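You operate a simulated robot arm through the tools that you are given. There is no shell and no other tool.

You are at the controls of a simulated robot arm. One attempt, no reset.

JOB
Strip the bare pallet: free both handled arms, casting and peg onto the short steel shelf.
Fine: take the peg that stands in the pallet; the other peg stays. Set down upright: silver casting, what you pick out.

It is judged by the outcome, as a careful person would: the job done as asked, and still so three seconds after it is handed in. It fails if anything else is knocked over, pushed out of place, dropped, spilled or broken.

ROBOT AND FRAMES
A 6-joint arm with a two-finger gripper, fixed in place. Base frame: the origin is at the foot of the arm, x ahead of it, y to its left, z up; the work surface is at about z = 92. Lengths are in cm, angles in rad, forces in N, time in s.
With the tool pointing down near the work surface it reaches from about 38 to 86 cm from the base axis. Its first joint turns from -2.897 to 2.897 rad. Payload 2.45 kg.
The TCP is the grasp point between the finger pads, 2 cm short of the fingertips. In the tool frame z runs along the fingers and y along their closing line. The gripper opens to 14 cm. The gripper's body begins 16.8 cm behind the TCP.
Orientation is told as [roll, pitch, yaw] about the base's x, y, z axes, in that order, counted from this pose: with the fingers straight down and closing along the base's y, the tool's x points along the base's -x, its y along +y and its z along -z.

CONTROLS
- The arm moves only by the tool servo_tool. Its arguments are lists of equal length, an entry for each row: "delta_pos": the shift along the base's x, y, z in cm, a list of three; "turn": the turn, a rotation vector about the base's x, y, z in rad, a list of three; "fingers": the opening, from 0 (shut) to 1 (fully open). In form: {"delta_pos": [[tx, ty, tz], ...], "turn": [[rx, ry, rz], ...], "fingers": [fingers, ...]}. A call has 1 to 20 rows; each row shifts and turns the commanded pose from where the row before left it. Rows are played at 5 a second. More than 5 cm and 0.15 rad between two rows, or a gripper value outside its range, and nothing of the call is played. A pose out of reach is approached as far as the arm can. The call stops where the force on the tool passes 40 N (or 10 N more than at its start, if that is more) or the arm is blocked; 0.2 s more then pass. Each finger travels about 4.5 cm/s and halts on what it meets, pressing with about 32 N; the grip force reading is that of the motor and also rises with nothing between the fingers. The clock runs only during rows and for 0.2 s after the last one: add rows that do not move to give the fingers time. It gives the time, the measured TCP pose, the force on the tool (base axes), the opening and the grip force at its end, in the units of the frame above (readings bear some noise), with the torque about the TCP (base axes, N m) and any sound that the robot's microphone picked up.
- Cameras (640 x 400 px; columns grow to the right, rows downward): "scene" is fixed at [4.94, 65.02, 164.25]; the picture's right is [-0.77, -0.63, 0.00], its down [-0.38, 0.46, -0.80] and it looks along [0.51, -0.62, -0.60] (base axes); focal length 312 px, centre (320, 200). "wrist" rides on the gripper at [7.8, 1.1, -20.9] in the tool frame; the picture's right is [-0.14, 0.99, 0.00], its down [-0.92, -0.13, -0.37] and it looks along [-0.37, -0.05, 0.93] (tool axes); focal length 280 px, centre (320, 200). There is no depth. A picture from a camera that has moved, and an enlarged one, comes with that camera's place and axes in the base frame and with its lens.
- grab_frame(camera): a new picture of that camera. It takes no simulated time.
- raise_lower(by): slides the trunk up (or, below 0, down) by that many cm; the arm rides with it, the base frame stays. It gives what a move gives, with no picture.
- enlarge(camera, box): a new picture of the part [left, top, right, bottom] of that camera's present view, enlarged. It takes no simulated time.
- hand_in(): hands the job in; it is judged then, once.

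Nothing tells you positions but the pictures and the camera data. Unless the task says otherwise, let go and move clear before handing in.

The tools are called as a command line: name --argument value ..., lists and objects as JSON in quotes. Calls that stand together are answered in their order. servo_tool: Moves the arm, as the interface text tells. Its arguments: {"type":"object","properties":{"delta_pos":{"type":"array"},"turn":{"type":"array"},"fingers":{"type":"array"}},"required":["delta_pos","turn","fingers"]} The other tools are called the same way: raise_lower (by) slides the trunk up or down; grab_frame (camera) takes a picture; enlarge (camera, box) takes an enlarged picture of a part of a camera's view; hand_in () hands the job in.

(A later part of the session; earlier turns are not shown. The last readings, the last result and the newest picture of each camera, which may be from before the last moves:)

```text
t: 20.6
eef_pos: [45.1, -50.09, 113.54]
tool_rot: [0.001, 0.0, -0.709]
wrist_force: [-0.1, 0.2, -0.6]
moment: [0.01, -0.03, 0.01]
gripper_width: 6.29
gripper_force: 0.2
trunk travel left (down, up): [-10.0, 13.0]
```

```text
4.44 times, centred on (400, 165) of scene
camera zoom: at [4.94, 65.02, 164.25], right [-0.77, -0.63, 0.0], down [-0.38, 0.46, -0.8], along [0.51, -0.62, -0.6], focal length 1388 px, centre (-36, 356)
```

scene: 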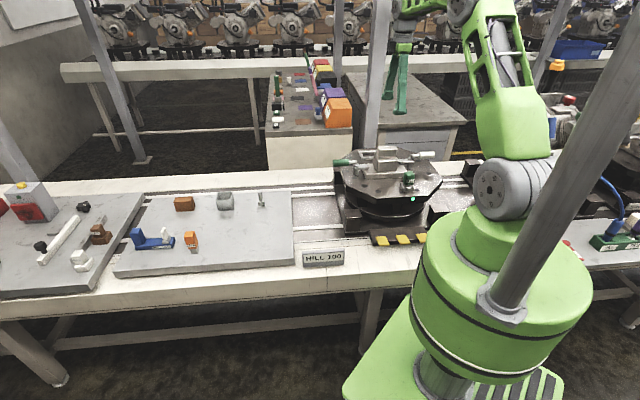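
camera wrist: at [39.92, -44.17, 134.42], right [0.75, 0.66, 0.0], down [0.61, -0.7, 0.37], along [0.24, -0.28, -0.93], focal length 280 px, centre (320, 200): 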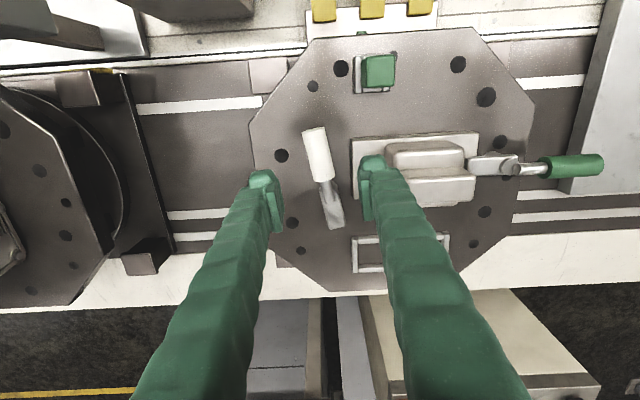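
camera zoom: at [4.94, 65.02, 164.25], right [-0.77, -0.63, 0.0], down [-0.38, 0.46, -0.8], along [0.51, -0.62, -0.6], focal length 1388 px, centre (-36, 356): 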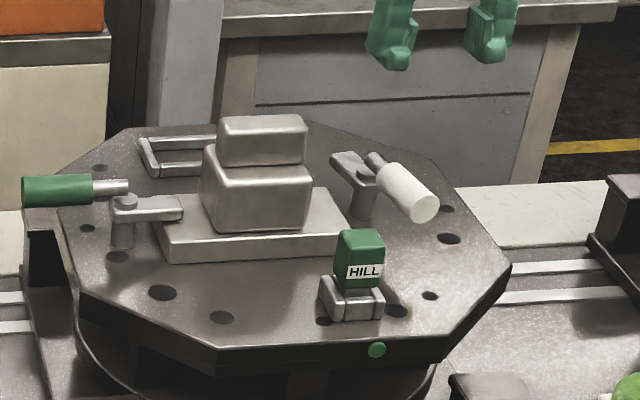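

The white clamp is fully open and nothing else moved. Next I'll go above the green handle, mid-grip near (71.7,-28.9), and line the fingers up across it.

servo_tool --delta_pos '[[2.66, 2.12, 0.2], [2.66, 2.12, 0.2], [2.66, 2.12, 0], [2.66, 2.12, 0], [2.66, 2.12, 0], [2.66, 2.12, 0], [2.66, 2.12, 0], [2.66, 2.12, 0], [2.66, 2.12, 0], [2.66, 2.12, 0], [0, 0, 0]]' --turn '[[0, 0, 0.1494], [0, 0, 0.1494], [0, 0, 0.1494], [0, 0, 0.1494], [0, 0, 0.1494], [0, 0, 0.1494], [0, 0, 0.1494], [0, 0, 0.1494], [0, 0, 0.1494], [0, 0, 0.1494], [0, 0, 0]]' --fingers '[0.45, 0.45, 0.45, 0.45, 0.45, 0.45, 0.45, 0.45, 0.45, 0.45, 0.45]'

grab_frame --camera "wrist"

enlarge --camera "scene" --box '[310, 110, 470, 220]'

```text
t: 23.0
eef_pos: [71.82, -28.54, 113.81]
tool_rot: [-0.001, 0.001, 0.786]
wrist_force: [-0.4, 0.7, -0.9]
moment: [-0.01, -0.01, -0.01]
gripper_width: 6.28
gripper_force: 0.0
trunk travel left (down, up): [-10.0, 13.0]
```

```text
taken
camera wrist: at [65.59, -33.34, 134.69], right [-0.6, 0.8, 0.0], down [0.74, 0.56, 0.37], along [0.29, 0.22, -0.93], focal length 280 px, centre (320, 200)
```

wrist: 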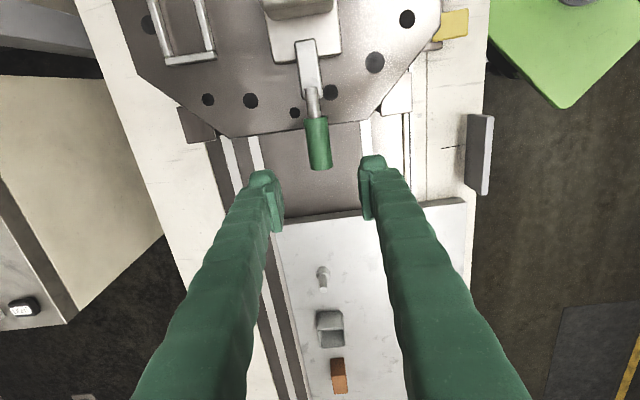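

```text
3.64 times, centred on (390, 165) of scene
camera zoom: at [4.94, 65.02, 164.25], right [-0.77, -0.63, 0.0], down [-0.38, 0.46, -0.8], along [0.51, -0.62, -0.6], focal length 1136 px, centre (66, 327)
```

zoom: 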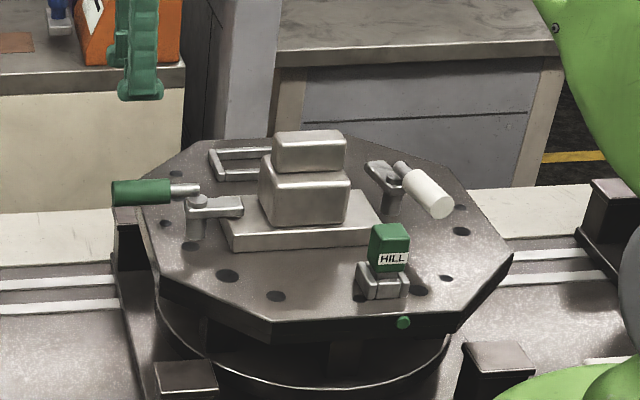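

Centred over the green grip. I'll lower to handle height.

servo_tool --delta_pos '[[0, 0, -4], [0, 0, -4], [0, 0, -4], [0, 0, -4.2], [0, 0, 0], [0, 0, 0]]' --turn '[[0, 0, 0], [0, 0, 0], [0, 0, 0], [0, 0, 0], [0, 0, 0], [0, 0, 0]]' --fingers '[0.45, 0.45, 0.45, 0.45, 0.3, 0.3]'

grab_frame --camera "wrist"

enlarge --camera "scene" --box '[310, 110, 470, 220]'

```text
t: 24.4
eef_pos: [71.72, -28.64, 97.53]
tool_rot: [0.0, 0.001, 0.781]
wrist_force: [-0.2, -1.1, -0.4]
moment: [-0.01, -0.01, -0.03]
gripper_width: 4.17
gripper_force: 0.0
trunk travel left (down, up): [-10.0, 13.0]
```

```text
taken
camera wrist: at [65.49, -33.4, 118.39], right [-0.6, 0.8, 0.0], down [0.74, 0.56, 0.37], along [0.29, 0.22, -0.93], focal length 280 px, centre (320, 200)
```

wrist: 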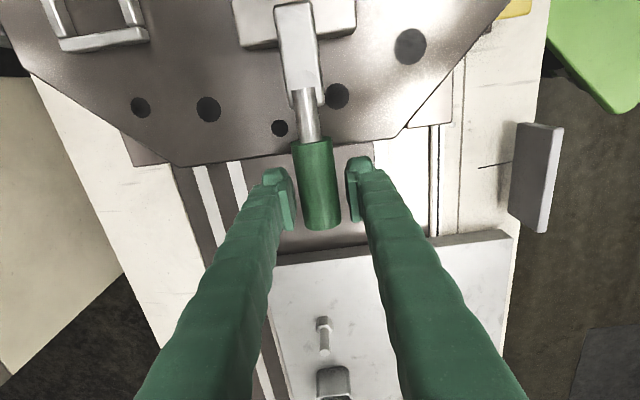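

```text
3.64 times, centred on (390, 165) of scene
camera zoom: at [4.94, 65.02, 164.25], right [-0.77, -0.63, 0.0], down [-0.38, 0.46, -0.8], along [0.51, -0.62, -0.6], focal length 1136 px, centre (66, 327)
```

zoom: 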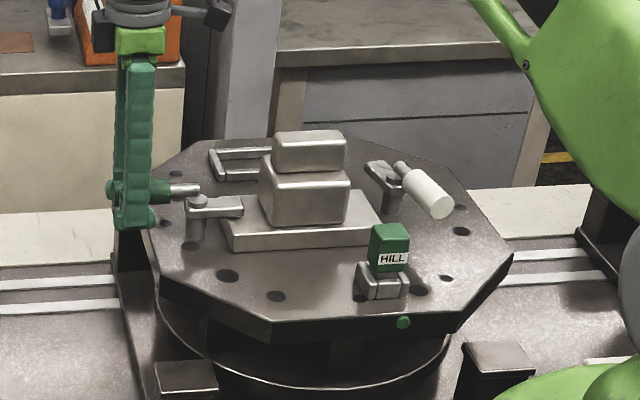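

Straddling the green grip. I'll try a small clockwise swing, the same sense as the white one, and watch the force.

servo_tool --delta_pos '[[0.53, -0.57, 0], [0.47, -0.619, 0], [0, 0, 0]]' --turn '[[0, 0, -0.1], [0, 0, -0.1], [0, 0, 0]]' --fingers '[0.28, 0.28, 0.28]'

enlarge --camera "wrist" --box '[220, 0, 420, 260]'

```text
t: 25.2
eef_pos: [72.19, -29.51, 97.61]
tool_rot: [0.004, 0.004, 0.584]
wrist_force: [-26.6, 14.5, -4.4]
moment: [-0.31, -0.14, 0.79]
gripper_width: 5.52
gripper_force: 12.0
trunk travel left (down, up): [-10.0, 13.0]
```

```text
1.54 times, centred on (320, 130) of wrist
camera zoom: at [65.33, -33.05, 118.49], right [-0.43, 0.9, 0.01], down [0.84, 0.4, 0.36], along [0.33, 0.16, -0.93], focal length 431 px, centre (320, 308)
```

zoom: 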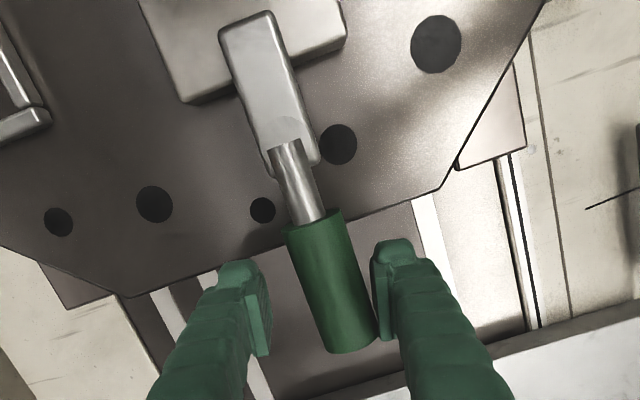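

Clockwise is blocked by a hard stop at once, so this one opens the other way. I'll return and then swing counter-clockwise with the same caution.

servo_tool --delta_pos '[[-0.47, 0.619, 0], [-0.53, 0.57, 0], [0, 0, 0], [-0.58, 0.512, 0], [-0.632, 0.454, 0], [-0.674, 0.388, 0], [0, 0, 0]]' --turn '[[0, 0, 0.1], [0, 0, 0.1], [0, 0, 0], [0, 0, 0.1], [0, 0, 0.1], [0, 0, 0.1], [0, 0, 0]]' --fingers '[0.28, 0.28, 0.28, 0.28, 0.28, 0.28, 0.28]'

grab_frame --camera "wrist"

enlarge --camera "scene" --box '[310, 110, 470, 220]'

```text
t: 26.8
eef_pos: [69.95, -27.29, 97.62]
tool_rot: [-0.001, 0.0, 1.087]
wrist_force: [2.3, -2.1, 1.0]
moment: [0.03, -0.02, -0.07]
gripper_width: 4.13
gripper_force: 1.3
trunk travel left (down, up): [-10.0, 13.0]
```

```text
taken
camera wrist: at [65.28, -33.66, 118.6], right [-0.81, 0.58, 0.0], down [0.54, 0.75, 0.37], along [0.22, 0.3, -0.93], focal length 280 px, centre (320, 200)
```

wrist: 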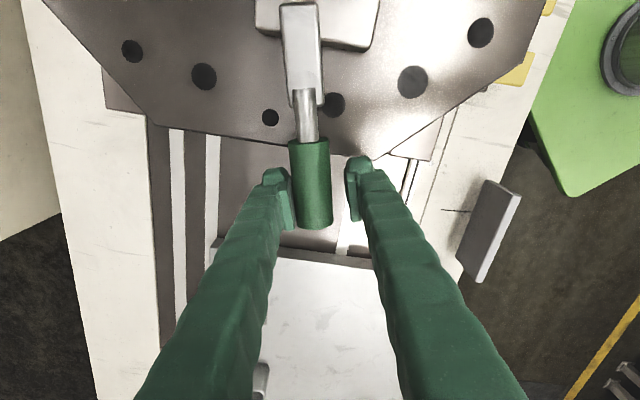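

```text
3.64 times, centred on (390, 165) of scene
camera zoom: at [4.94, 65.02, 164.25], right [-0.77, -0.63, 0.0], down [-0.38, 0.46, -0.8], along [0.51, -0.62, -0.6], focal length 1136 px, centre (66, 327)
```

zoom: 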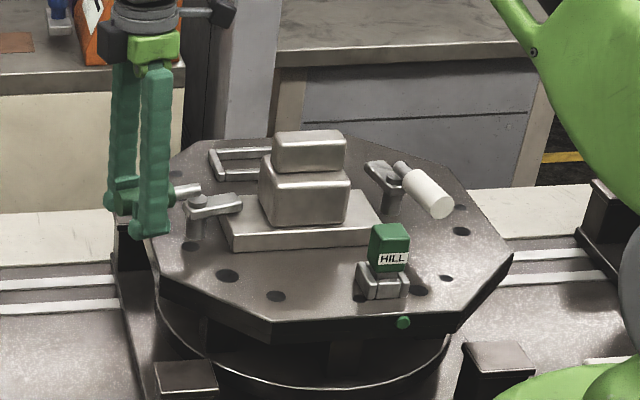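

It opens counter-clockwise with about 3 N. I'll continue the arc in steps.

servo_tool --delta_pos '[[-0.704, 0.317, 0], [-0.738, 0.247, 0], [-0.757, 0.171, 0], [-0.77, 0.096, 0], [-0.776, 0.017, 0], [-0.774, -0.06, 0], [0, 0, 0]]' --turn '[[0, 0, 0.1], [0, 0, 0.1], [0, 0, 0.1], [0, 0, 0.1], [0, 0, 0.1], [0, 0, 0.1], [0, 0, 0]]' --fingers '[0.28, 0.28, 0.28, 0.28, 0.28, 0.28, 0.28]'

enlarge --camera "scene" --box '[310, 110, 470, 220]'

```text
t: 28.4
eef_pos: [65.18, -26.46, 97.77]
tool_rot: [0.001, 0.001, 1.687]
wrist_force: [4.1, 1.2, -0.7]
moment: [0.0, 0.02, -0.02]
gripper_width: 4.13
gripper_force: 1.2
trunk travel left (down, up): [-10.0, 13.0]
```

```text
3.64 times, centred on (390, 165) of scene
camera zoom: at [4.94, 65.02, 164.25], right [-0.77, -0.63, 0.0], down [-0.38, 0.46, -0.8], along [0.51, -0.62, -0.6], focal length 1136 px, centre (66, 327)
```

zoom: 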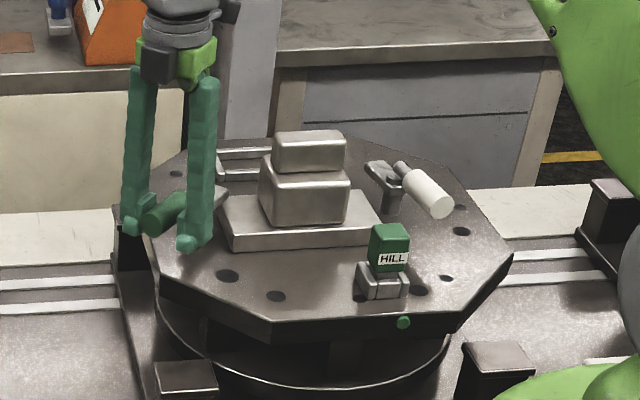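

Still moving freely. I'll continue with the remaining part of the swing.

servo_tool --delta_pos '[[-0.764, -0.137, 0], [-0.747, -0.212, 0], [-0.721, -0.286, 0], [-0.69, -0.356, 0], [-0.65, -0.424, 0], [0, 0, 0]]' --turn '[[0, 0, 0.1], [0, 0, 0.1], [0, 0, 0.1], [0, 0, 0.1], [0, 0, 0.1], [0, 0, 0]]' --fingers '[0.28, 0.28, 0.28, 0.28, 0.28, 0.28]'

grab_frame --camera "wrist"

enlarge --camera "scene" --box '[310, 110, 470, 220]'

```text
t: 29.8
eef_pos: [61.52, -27.93, 97.84]
tool_rot: [0.001, 0.0, 2.184]
wrist_force: [2.5, 2.1, 0.3]
moment: [-0.04, -0.03, -0.06]
gripper_width: 4.14
gripper_force: 1.4
trunk travel left (down, up): [-10.0, 13.0]
```

```text
taken
camera wrist: at [65.31, -34.95, 118.62], right [-0.89, -0.46, 0.0], down [-0.43, 0.83, 0.37], along [-0.17, 0.33, -0.93], focal length 280 px, centre (320, 200)
```

wrist: 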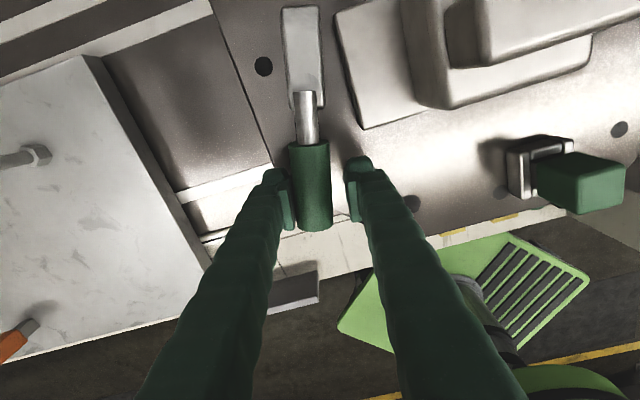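

```text
3.64 times, centred on (390, 165) of scene
camera zoom: at [4.94, 65.02, 164.25], right [-0.77, -0.63, 0.0], down [-0.38, 0.46, -0.8], along [0.51, -0.62, -0.6], focal length 1136 px, centre (66, 327)
```

zoom: 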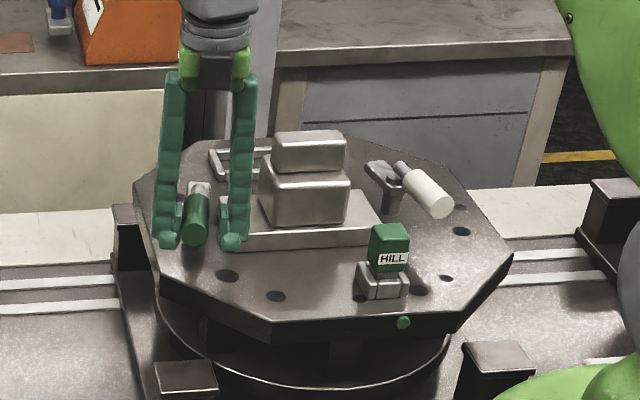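

The arm strap is now clear of the casting. One more small step toward its stop, then I'll release and rise.

servo_tool --delta_pos '[[-0.6, -0.483, 0], [0, 0, 0]]' --turn '[[0, 0, 0.1], [0, 0, 0]]' --fingers '[0.28, 0.28]'

```text
t: 30.4
eef_pos: [61.01, -28.23, 97.75]
tool_rot: [0.0, -0.001, 2.284]
wrist_force: [9.0, 3.7, 1.0]
moment: [-0.04, 0.01, -0.2]
gripper_width: 4.51
gripper_force: 3.3
trunk travel left (down, up): [-10.0, 13.0]
```

The stop is reached, so this clamp is fully open. Backing off, opening, and rising.

servo_tool --delta_pos '[[0.45, 0.36, 0], [0, 0, 0], [0, 0, 0]]' --turn '[[0, 0, -0.08], [0, 0, 0], [0, 0, 0]]' --fingers '[0.36, 0.42, 0.42]'

servo_tool --delta_pos '[[0, 0, 4], [0, 0, 4], [0, 0, 4], [0, 0, 4], [0, 0, 4], [0, 0, 0]]' --turn '[[0, 0, 0], [0, 0, 0], [0, 0, 0], [0, 0, 0], [0, 0, 0], [0, 0, 0]]' --fingers '[0.42, 0.42, 0.42, 0.42, 0.42, 0.42]'

grab_frame --camera "wrist"

enlarge --camera "scene" --box '[310, 110, 470, 220]'

```text
t: 31.2
eef_pos: [61.53, -27.94, 97.84]
tool_rot: [0.001, 0.0, 2.205]
wrist_force: [0.2, -0.3, -0.7]
moment: [-0.03, -0.02, 0.0]
gripper_width: 5.89
gripper_force: 0.1
trunk travel left (down, up): [-10.0, 13.0]
```

```text
t: 32.6
eef_pos: [61.25, -28.04, 117.89]
tool_rot: [0.0, 0.0, 2.206]
wrist_force: [0.3, 0.0, -1.0]
moment: [0.0, 0.0, 0.01]
gripper_width: 5.88
gripper_force: 0.1
trunk travel left (down, up): [-10.0, 13.0]
```

```text
taken
camera wrist: at [65.04, -35.06, 138.78], right [-0.88, -0.48, 0.0], down [-0.44, 0.82, 0.37], along [-0.18, 0.32, -0.93], focal length 280 px, centre (320, 200)
```

wrist: 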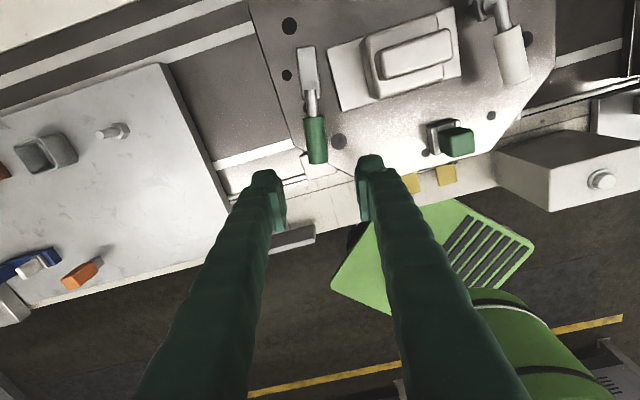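

```text
3.64 times, centred on (390, 165) of scene
camera zoom: at [4.94, 65.02, 164.25], right [-0.77, -0.63, 0.0], down [-0.38, 0.46, -0.8], along [0.51, -0.62, -0.6], focal length 1136 px, centre (66, 327)
```

zoom: 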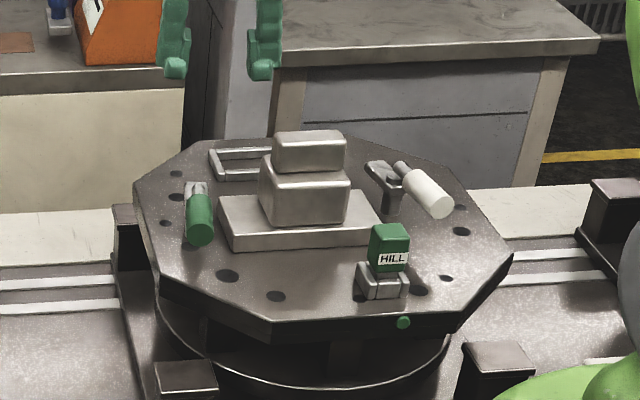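

Both clamps are open and the pallet is undisturbed. By triangulation the shelf top sits lower, at about z=75, with its near corner around (64.5,8.3), which is reachable. I'll take the green HILL peg first and move above it.

servo_tool --delta_pos '[[-1.735, -1.006, -0.5], [-1.735, -1.006, -0.5], [-1.735, -1.006, -0.5], [-1.735, -1.006, -0.5], [-1.735, -1.006, -0.5], [-1.735, -1.006, -0.5], [-1.735, -1.006, -0.5], [-1.735, -1.006, -0.5], [-1.735, -1.006, -0.5], [-1.735, -1.006, -0.5], [0, 0, 0], [0, 0, 0]]' --turn '[[0, 0, -0.142], [0, 0, -0.142], [0, 0, -0.142], [0, 0, -0.142], [0, 0, -0.142], [0, 0, -0.142], [0, 0, -0.142], [0, 0, -0.142], [0, 0, -0.142], [0, 0, -0.142], [0, 0, 0], [0, 0, 0]]' --fingers '[0.5, 0.5, 0.5, 0.5, 0.5, 0.5, 0.5, 0.5, 0.5, 0.5, 0.5, 0.5]'

grab_frame --camera "wrist"

enlarge --camera "wrist" --box '[240, 80, 400, 220]'

enlarge --camera "scene" --box '[370, 110, 450, 210]'

```text
t: 35.2
eef_pos: [43.97, -38.2, 112.62]
tool_rot: [0.001, 0.001, 0.782]
wrist_force: [0.1, -0.4, 1.4]
moment: [0.03, 0.03, 0.01]
gripper_width: 7.0
gripper_force: 0.1
trunk travel left (down, up): [-10.0, 13.0]
```

```text
taken
camera wrist: at [37.81, -42.94, 133.56], right [-0.6, 0.8, 0.0], down [0.74, 0.56, 0.37], along [0.29, 0.22, -0.93], focal length 280 px, centre (320, 200)
```

wrist: 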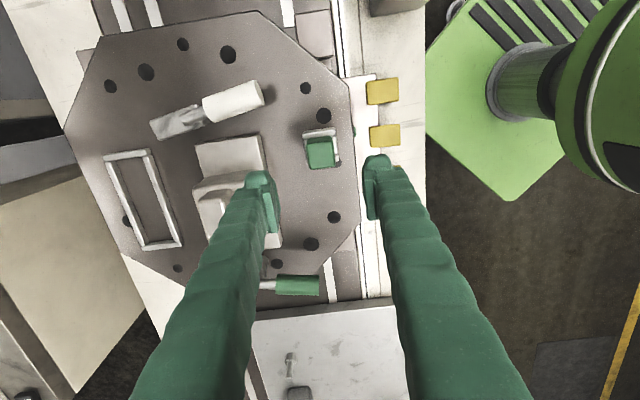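

```text
2.86 times, centred on (320, 150) of wrist
camera zoom: at [37.81, -42.94, 133.56], right [-0.6, 0.8, 0.0], down [0.74, 0.56, 0.37], along [0.29, 0.22, -0.93], focal length 801 px, centre (320, 343)
```

zoom: 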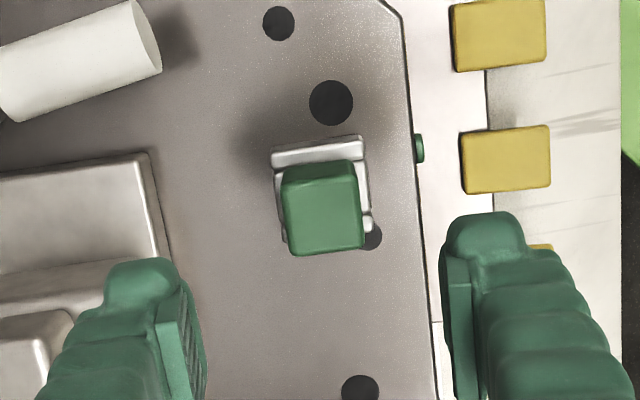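

```text
4.00 times, centred on (410, 160) of scene
camera zoom: at [4.94, 65.02, 164.25], right [-0.77, -0.63, 0.0], down [-0.38, 0.46, -0.8], along [0.51, -0.62, -0.6], focal length 1250 px, centre (-40, 360)
```

zoom: 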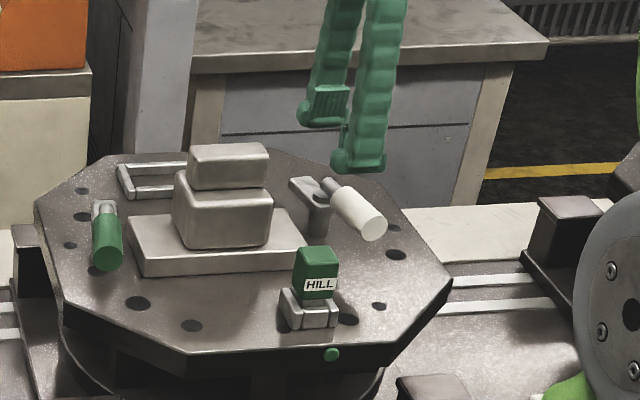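

The peg is centred under the TCP at (43.9,-38.1), top at about z=99. I'll descend around its green cap, keeping the fingertips above the nest.

servo_tool --delta_pos '[[0, 0, -4], [0, 0, -4], [0, 0, -4], [0, 0, -2], [0, 0, -1.2], [0, 0, 0]]' --turn '[[0, 0, 0], [0, 0, 0], [0, 0, 0], [0, 0, 0], [0, 0, 0], [0, 0, 0]]' --fingers '[0.5, 0.5, 0.5, 0.5, 0.5, 0.5]'

grab_frame --camera "wrist"

enlarge --camera "scene" --box '[370, 130, 450, 210]'

```text
t: 36.6
eef_pos: [44.23, -38.07, 97.53]
tool_rot: [0.001, -0.001, 0.784]
wrist_force: [-0.2, -0.3, -0.2]
moment: [0.04, 0.02, 0.04]
gripper_width: 7.02
gripper_force: 0.1
trunk travel left (down, up): [-10.0, 13.0]
```

```text
taken
camera wrist: at [37.87, -42.85, 118.45], right [-0.6, 0.8, 0.0], down [0.74, 0.56, 0.37], along [0.29, 0.22, -0.93], focal length 280 px, centre (320, 200)
```

wrist: 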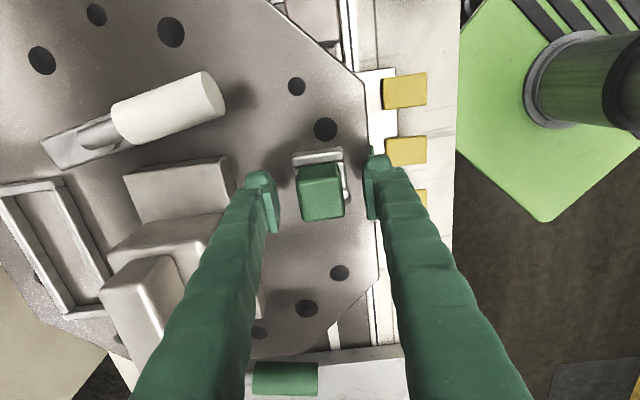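

```text
5.00 times, centred on (410, 170) of scene
camera zoom: at [4.94, 65.02, 164.25], right [-0.77, -0.63, 0.0], down [-0.38, 0.46, -0.8], along [0.51, -0.62, -0.6], focal length 1562 px, centre (-130, 350)
```

zoom: 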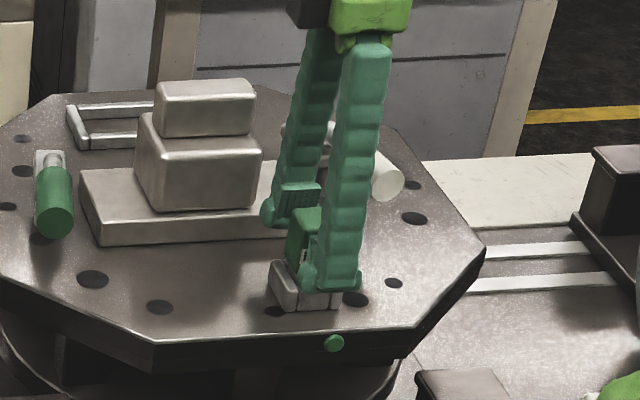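

The fingers straddle the cap at the right height. Closing on the peg.

servo_tool --delta_pos '[[0, 0, 0], [0, 0, 0], [0, 0, 0], [0, 0, 0]]' --turn '[[0, 0, 0], [0, 0, 0], [0, 0, 0], [0, 0, 0]]' --fingers '[0.3, 0.1, 0, 0]'

enlarge --camera "wrist" --box '[240, 120, 400, 260]'

```text
t: 37.6
eef_pos: [44.21, -38.07, 97.58]
tool_rot: [-0.001, 0.001, 0.784]
wrist_force: [0.2, 0.6, -0.6]
moment: [0.02, -0.03, 0.02]
gripper_width: 3.28
gripper_force: 32.8
trunk travel left (down, up): [-10.0, 13.0]
```

```text
2.86 times, centred on (320, 190) of wrist
camera zoom: at [37.87, -42.84, 118.47], right [-0.6, 0.8, 0.0], down [0.74, 0.56, 0.37], along [0.29, 0.22, -0.93], focal length 801 px, centre (320, 229)
```

zoom: 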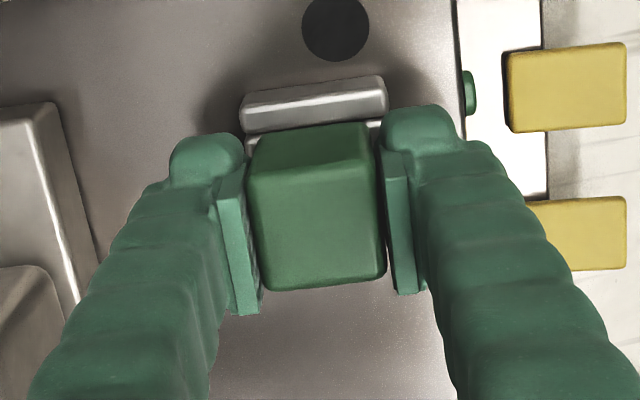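

The peg is gripped at 3.28 cm wide. Lifting straight up slowly and watching the force.

servo_tool --delta_pos '[[0, 0, 0.5], [0, 0, 0.5], [0, 0, 1], [0, 0, 1], [0, 0, 1.5], [0, 0, 1.5], [0, 0, 0]]' --turn '[[0, 0, 0], [0, 0, 0], [0, 0, 0], [0, 0, 0], [0, 0, 0], [0, 0, 0], [0, 0, 0]]' --fingers '[0, 0, 0, 0, 0, 0, 0]'

grab_frame --camera "wrist"

enlarge --camera "scene" --box '[370, 130, 450, 210]'

```text
t: 39.2
eef_pos: [44.04, -38.11, 103.6]
tool_rot: [0.0, 0.0, 0.784]
wrist_force: [0.5, 0.2, -1.1]
moment: [0.03, 0.01, 0.0]
gripper_width: 3.28
gripper_force: 31.9
trunk travel left (down, up): [-10.0, 13.0]
```

```text
taken
camera wrist: at [37.76, -42.96, 124.5], right [-0.6, 0.8, 0.0], down [0.74, 0.56, 0.37], along [0.29, 0.22, -0.93], focal length 280 px, centre (320, 200)
```

wrist: 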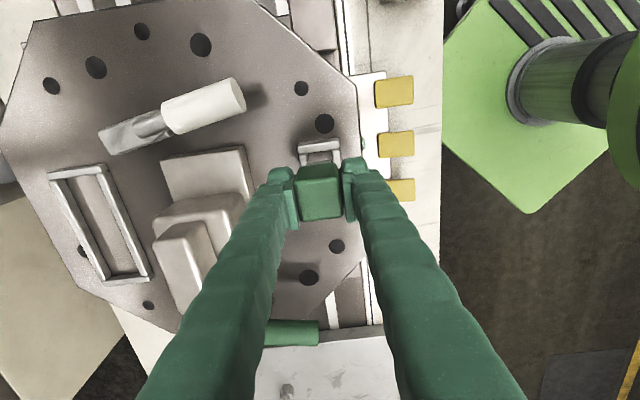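

```text
5.00 times, centred on (410, 170) of scene
camera zoom: at [4.94, 65.02, 164.25], right [-0.77, -0.63, 0.0], down [-0.38, 0.46, -0.8], along [0.51, -0.62, -0.6], focal length 1562 px, centre (-130, 350)
```

zoom: 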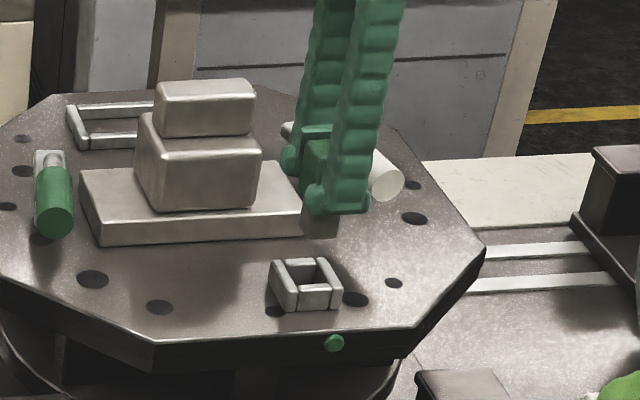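

The peg came out cleanly. I'll carry it high along the front side to above the shelf near (80,-0.5).

servo_tool --delta_pos '[[0, 0, 4], [0, 0, 4], [0, 0, 2], [2.997, 3.134, 0], [2.997, 3.134, 0], [2.997, 3.134, 0], [2.997, 3.134, 0], [2.997, 3.134, 0], [2.997, 3.134, 0], [2.997, 3.134, 0], [2.997, 3.134, 0], [2.997, 3.134, 0], [2.997, 3.134, 0], [2.997, 3.134, 0], [2.997, 3.134, 0], [0, 0, 0], [0, 0, 0]]' --turn '[[0, 0, 0], [0, 0, 0], [0, 0, 0], [0, 0, 0], [0, 0, 0], [0, 0, 0], [0, 0, 0], [0, 0, 0], [0, 0, 0], [0, 0, 0], [0, 0, 0], [0, 0, 0], [0, 0, 0], [0, 0, 0], [0, 0, 0], [0, 0, 0], [0, 0, 0]]' --fingers '[0, 0, 0, 0, 0, 0, 0, 0, 0, 0, 0, 0, 0, 0, 0, 0, 0]'

grab_frame --camera "wrist"

grab_frame --camera "scene"

```text
t: 42.8
eef_pos: [80.03, -0.64, 113.68]
tool_rot: [-0.001, 0.0, 0.784]
wrist_force: [-0.3, -0.4, -1.4]
moment: [0.03, -0.01, -0.01]
gripper_width: 3.28
gripper_force: 31.8
trunk travel left (down, up): [-10.0, 13.0]
```

```text
taken
camera wrist: at [73.86, -5.4, 134.5], right [-0.6, 0.8, 0.0], down [0.74, 0.56, 0.37], along [0.29, 0.22, -0.93], focal length 280 px, centre (320, 200)
```

wrist: 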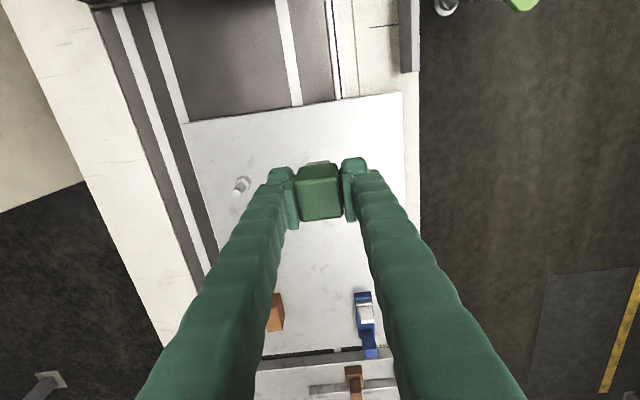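

```text
taken
```

scene: 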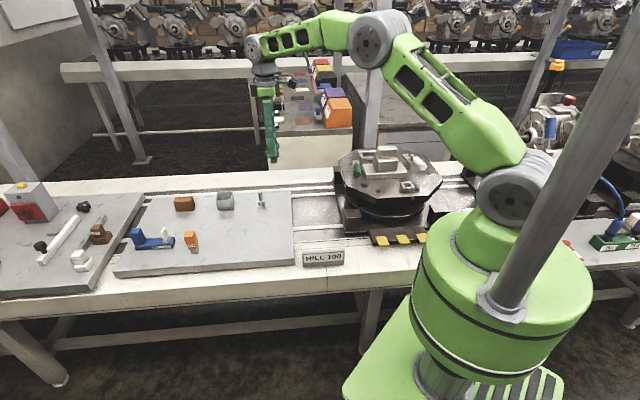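

Above the shelf, clear of everything there. I'll descend partway and check reach and clearance.

servo_tool --delta_pos '[[0, 0, -4], [0, 0, -4], [0, 0, -4], [0, 0, -4], [0, 0, -4], [0, 0, -4], [0, 0, -3], [0, 0, 0]]' --turn '[[0, 0, 0], [0, 0, 0], [0, 0, 0], [0, 0, 0], [0, 0, 0], [0, 0, 0], [0, 0, 0], [0, 0, 0]]' --fingers '[0, 0, 0, 0, 0, 0, 0, 0]'

grab_frame --camera "wrist"

enlarge --camera "scene" --box '[200, 130, 340, 260]'

```text
t: 44.6
eef_pos: [80.08, -0.52, 86.5]
tool_rot: [0.0, -0.001, 0.784]
wrist_force: [-0.6, -0.6, -2.8]
moment: [0.0, 0.02, -0.02]
gripper_width: 3.29
gripper_force: 32.1
trunk travel left (down, up): [-10.0, 13.0]
```

```text
taken
camera wrist: at [73.82, -5.28, 107.37], right [-0.6, 0.8, 0.0], down [0.74, 0.56, 0.37], along [0.29, 0.22, -0.93], focal length 280 px, centre (320, 200)
```

wrist: 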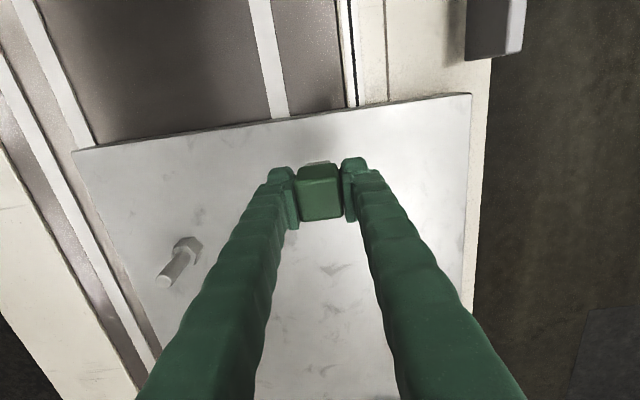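

```text
3.08 times, centred on (270, 195) of scene
camera zoom: at [4.94, 65.02, 164.25], right [-0.77, -0.63, 0.0], down [-0.38, 0.46, -0.8], along [0.51, -0.62, -0.6], focal length 961 px, centre (474, 215)
```

zoom: 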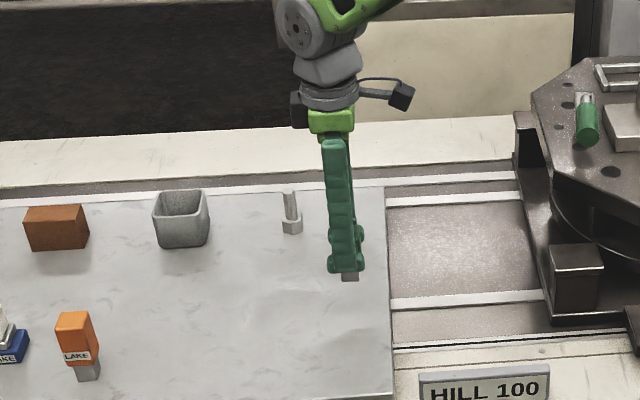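

Reach is fine here, and the shelf top is confirmed near z=74.8. The peg's bottom is about 5.9 cm below the TCP, so I'll lower gently toward contact near TCP z≈80.7.

servo_tool --delta_pos '[[0, 0, -2], [0, 0, -1.5], [0, 0, -1], [0, 0, -0.4], [0, 0, 0]]' --turn '[[0, 0, 0], [0, 0, 0], [0, 0, 0], [0, 0, 0], [0, 0, 0]]' --fingers '[0, 0, 0, 0, 0]'

enlarge --camera "scene" --box '[245, 170, 315, 235]'

```text
t: 45.8
eef_pos: [80.12, -0.46, 81.59]
tool_rot: [0.0, 0.0, 0.784]
wrist_force: [-0.6, -0.5, -1.1]
moment: [0.01, 0.02, 0.02]
gripper_width: 3.27
gripper_force: 32.7
trunk travel left (down, up): [-10.0, 13.0]
```

```text
6.15 times, centred on (280, 202) of scene
camera zoom: at [4.94, 65.02, 164.25], right [-0.77, -0.63, 0.0], down [-0.38, 0.46, -0.8], along [0.51, -0.62, -0.6], focal length 1922 px, centre (566, 185)
```

zoom: 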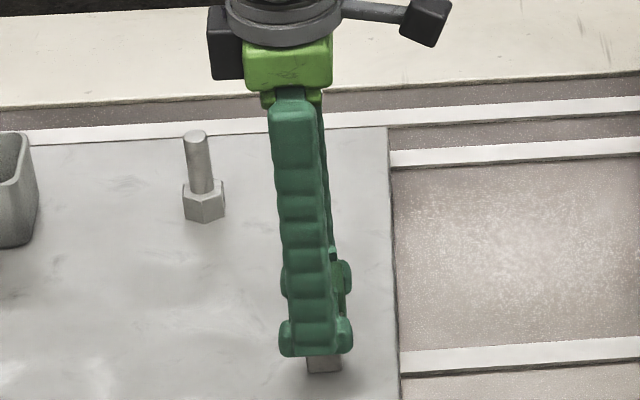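

Close to contact with no force yet. I'll continue in small steps.

servo_tool --delta_pos '[[0, 0, -0.25], [0, 0, -0.25], [0, 0, 0]]' --turn '[[0, 0, 0], [0, 0, 0], [0, 0, 0]]' --fingers '[0, 0, 0]'

```text
t: 46.6
eef_pos: [80.15, -0.44, 81.53]
tool_rot: [-0.003, -0.004, 0.784]
wrist_force: [-7.6, 0.1, 30.0]
moment: [-0.15, 0.3, 0.01]
gripper_width: 3.28
gripper_force: 31.8
trunk travel left (down, up): [-10.0, 13.0]
```

Contact with the shelf at TCP z≈81.5. I'll relieve the push, then open the fingers slightly to release the peg.

servo_tool --delta_pos '[[0, 0, 0.35], [0, 0, 0]]' --turn '[[0, 0, 0], [0, 0, 0]]' --fingers '[0, 0]'

enlarge --camera "scene" --box '[255, 190, 305, 235]'

```text
t: 47.2
eef_pos: [80.09, -0.42, 81.57]
tool_rot: [-0.002, -0.002, 0.784]
wrist_force: [3.7, 1.2, 10.2]
moment: [0.0, -0.32, 0.05]
gripper_width: 3.27
gripper_force: 32.2
trunk travel left (down, up): [-10.0, 13.0]
```

```text
8.89 times, centred on (280, 212) of scene
camera zoom: at [4.94, 65.02, 164.25], right [-0.77, -0.63, 0.0], down [-0.38, 0.46, -0.8], along [0.51, -0.62, -0.6], focal length 2777 px, centre (676, 89)
```

zoom: 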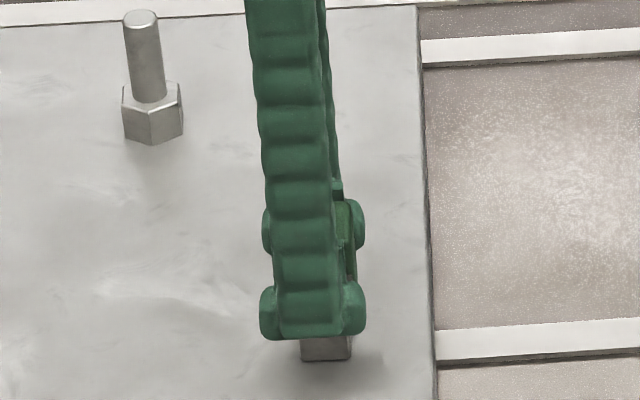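

The peg stands on the shelf. Easing off a little more, then opening.

servo_tool --delta_pos '[[0, 0, 0.1], [0, 0, 0], [0, 0, 0], [0, 0, 0], [0, 0, 0]]' --turn '[[0, 0, 0], [0, 0, 0], [0, 0, 0], [0, 0, 0], [0, 0, 0]]' --fingers '[0, 0.25, 0.35, 0.45, 0.45]'

grab_frame --camera "wrist"

enlarge --camera "scene" --box '[245, 170, 315, 235]'

```text
t: 48.4
eef_pos: [80.14, -0.47, 81.61]
tool_rot: [0.001, 0.0, 0.783]
wrist_force: [0.9, 0.0, 0.6]
moment: [-0.01, 0.0, 0.02]
gripper_width: 6.29
gripper_force: 0.1
trunk travel left (down, up): [-10.0, 13.0]
```

```text
taken
camera wrist: at [73.91, -5.27, 102.51], right [-0.6, 0.8, 0.0], down [0.74, 0.56, 0.37], along [0.29, 0.22, -0.93], focal length 280 px, centre (320, 200)
```

wrist: 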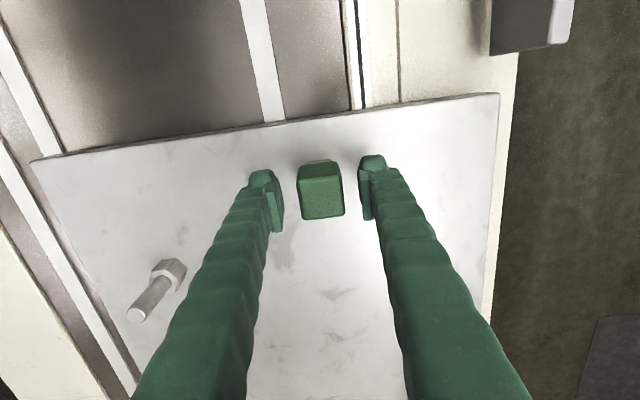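

```text
6.15 times, centred on (280, 202) of scene
camera zoom: at [4.94, 65.02, 164.25], right [-0.77, -0.63, 0.0], down [-0.38, 0.46, -0.8], along [0.51, -0.62, -0.6], focal length 1922 px, centre (566, 185)
```

zoom: 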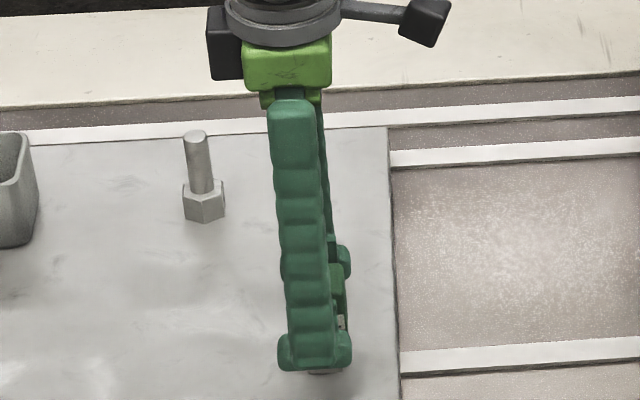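

Released, and the peg stands upright between the fingers. Rising straight up.

servo_tool --delta_pos '[[0, 0, 2], [0, 0, 4], [0, 0, 4], [0, 0, 4], [0, 0, 4], [0, 0, 4], [0, 0, 4], [0, 0, 4], [0, 0, 4], [0, 0, 0]]' --turn '[[0, 0, 0], [0, 0, 0], [0, 0, 0], [0, 0, 0], [0, 0, 0], [0, 0, 0], [0, 0, 0], [0, 0, 0], [0, 0, 0], [0, 0, 0]]' --fingers '[0.45, 0.45, 0.45, 0.45, 0.45, 0.45, 0.45, 0.45, 0.45, 0.45]'

grab_frame --camera "wrist"

enlarge --camera "scene" --box '[110, 140, 310, 290]'

```text
t: 50.6
eef_pos: [80.09, -0.55, 115.69]
tool_rot: [0.0, -0.001, 0.783]
wrist_force: [-0.1, -0.6, 0.5]
moment: [0.02, 0.0, 0.0]
gripper_width: 6.33
gripper_force: 0.1
trunk travel left (down, up): [-10.0, 13.0]
```

```text
taken
camera wrist: at [73.93, -5.31, 136.56], right [-0.6, 0.8, 0.0], down [0.74, 0.56, 0.37], along [0.29, 0.22, -0.93], focal length 280 px, centre (320, 200)
```

wrist: 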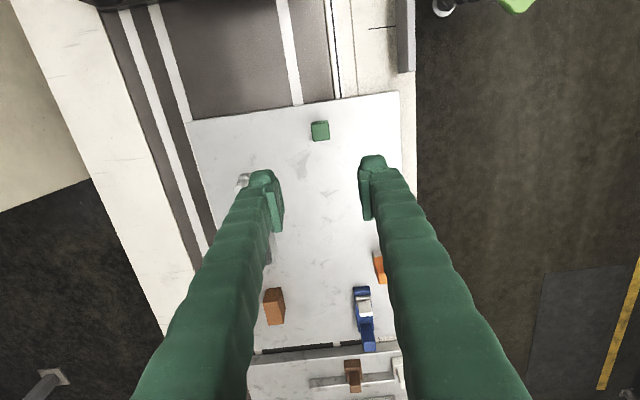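

```text
2.67 times, centred on (210, 215) of scene
camera zoom: at [4.94, 65.02, 164.25], right [-0.77, -0.63, 0.0], down [-0.38, 0.46, -0.8], along [0.51, -0.62, -0.6], focal length 833 px, centre (613, 160)
```

zoom: 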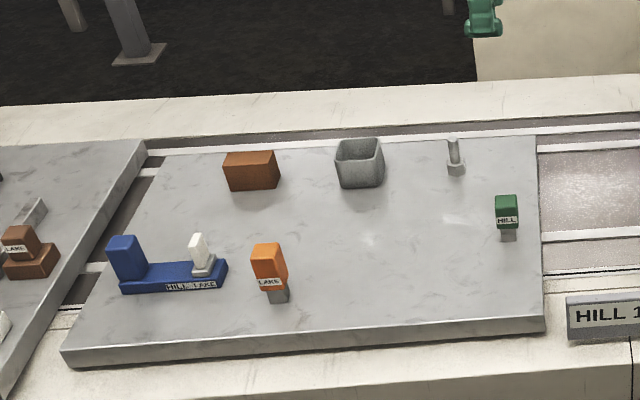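

The peg stands upright on the shelf. Before moving the casting, I want a closer look at the other grey plate on the right, to be sure I've picked the correct "short steel shelf".

servo_tool --delta_pos '[[0, 0, 4], [-1, -4, 4], [-2, -4, 4], [-2, -4, 3], [-3, -4, 0], [-3, -4, 0], [-3, -4, 0], [-3, -4, 0], [-3, -4, 0], [-3.5, -3.5, 0], [-4, -3, 0], [-4, -3, 0], [-4.5, -2, 0], [-4.5, -2, 0], [-4.5, -1.5, 0], [-4.5, -1.5, 0], [-4.5, -1, 0], [-4.5, -1, 0], [-4.5, -1, 0], [0, 0, 0]]' --turn '[[0, 0, -0.1], [0, 0, -0.1], [0, 0, -0.12], [0, 0, -0.12], [0, 0, -0.12], [0, 0, -0.12], [0, 0, -0.12], [0, 0, -0.12], [0, 0, -0.12], [0, 0, -0.12], [0, 0, -0.12], [0, 0, -0.12], [0, 0, -0.12], [0, 0, -0.12], [0, 0, -0.12], [0, 0, -0.12], [0, 0, -0.12], [0, 0, -0.12], [0, 0, -0.12], [0, 0, 0]]' --fingers '[0.45, 0.5, 0.6, 0.7, 0.8, 0.9, 1, 1, 1, 1, 1, 1, 1, 1, 1, 1, 1, 1, 1, 1]'

grab_frame --camera "wrist"

enlarge --camera "scene" --box '[540, 200, 640, 280]'

```text
refused: row 2 steps farther than a row can; nothing moved
```

```text
taken
camera wrist: at [73.93, -5.31, 136.56], right [-0.6, 0.8, 0.0], down [0.74, 0.56, 0.37], along [0.29, 0.22, -0.93], focal length 280 px, centre (320, 200)
```

wrist: 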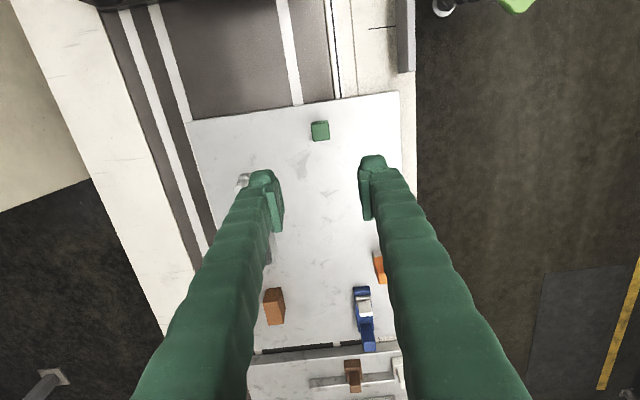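

```text
5.00 times, centred on (590, 240) of scene
camera zoom: at [4.94, 65.02, 164.25], right [-0.77, -0.63, 0.0], down [-0.38, 0.46, -0.8], along [0.51, -0.62, -0.6], focal length 1562 px, centre (-1030, 0)
```

zoom: 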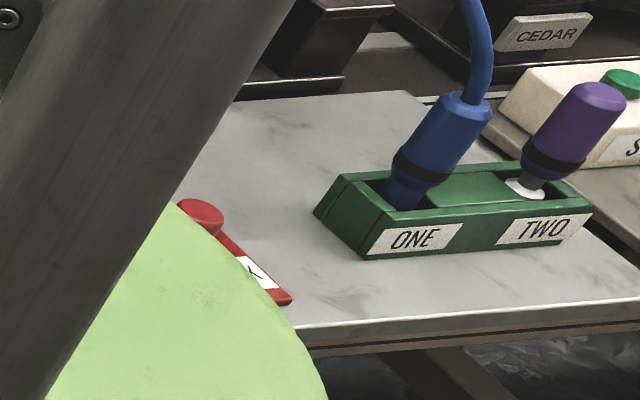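

The right-hand plate shares the finish but is a narrow strip crowded with another station's controls. I'll also tilt the camera to see how long the left plate is, to settle which one is "short".

servo_tool --delta_pos '[[-2.5, 1.5, 3], [-2.5, 1.5, 3], [-2.5, 1.5, 3], [-2.5, 1.5, 3], [-2.5, 1.5, 3], [-2.5, 2, 1], [-2.5, 3, 0], [0, 0, 0], [0, 0, 0], [0, 0, 0], [0, 0, 0]]' --turn '[[0, 0, 0], [0, 0, 0], [0, 0, 0], [0, 0, 0], [0.08, -0.08, 0], [0.08, -0.08, 0], [0.08, -0.08, 0], [0.08, -0.08, 0], [0.08, -0.08, 0], [0.08, -0.08, 0], [0, 0, 0]]' --fingers '[0.6, 0.8, 1, 1, 1, 1, 1, 1, 1, 1, 1]'

grab_frame --camera "wrist"

```text
t: 53.0
eef_pos: [62.53, 11.94, 131.63]
tool_rot: [0.002, -0.679, 0.781]
wrist_force: [-0.4, -1.0, 0.3]
moment: [-0.01, 0.01, 0.01]
gripper_width: 13.98
gripper_force: 0.0
trunk travel left (down, up): [-10.0, 13.0]
```

```text
taken
camera wrist: at [48.3, -0.9, 142.92], right [-0.62, 0.78, 0.09], down [0.43, 0.25, 0.86], along [0.65, 0.58, -0.49], focal length 280 px, centre (320, 200)
```

wrist: 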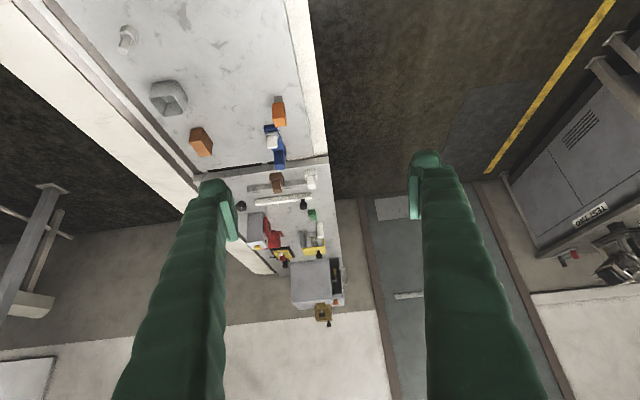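

Let me zoom in on the far plate's extent.

enlarge --camera "wrist" --box '[170, 130, 390, 340]'

enlarge --camera "wrist" --box '[40, 0, 340, 200]'

```text
1.90 times, centred on (280, 235) of wrist
camera zoom: at [48.3, -0.9, 142.92], right [-0.62, 0.78, 0.09], down [0.43, 0.25, 0.86], along [0.65, 0.58, -0.49], focal length 534 px, centre (396, 133)
```

zoom: 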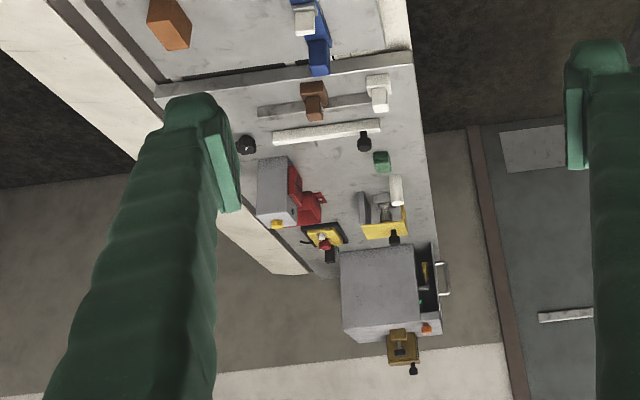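

```text
2.00 times, centred on (190, 100) of wrist
camera zoom: at [48.3, -0.9, 142.92], right [-0.62, 0.78, 0.09], down [0.43, 0.25, 0.86], along [0.65, 0.58, -0.49], focal length 561 px, centre (580, 400)
```

zoom: 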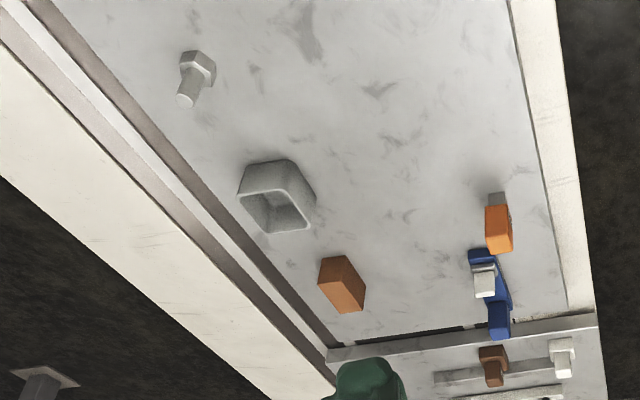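

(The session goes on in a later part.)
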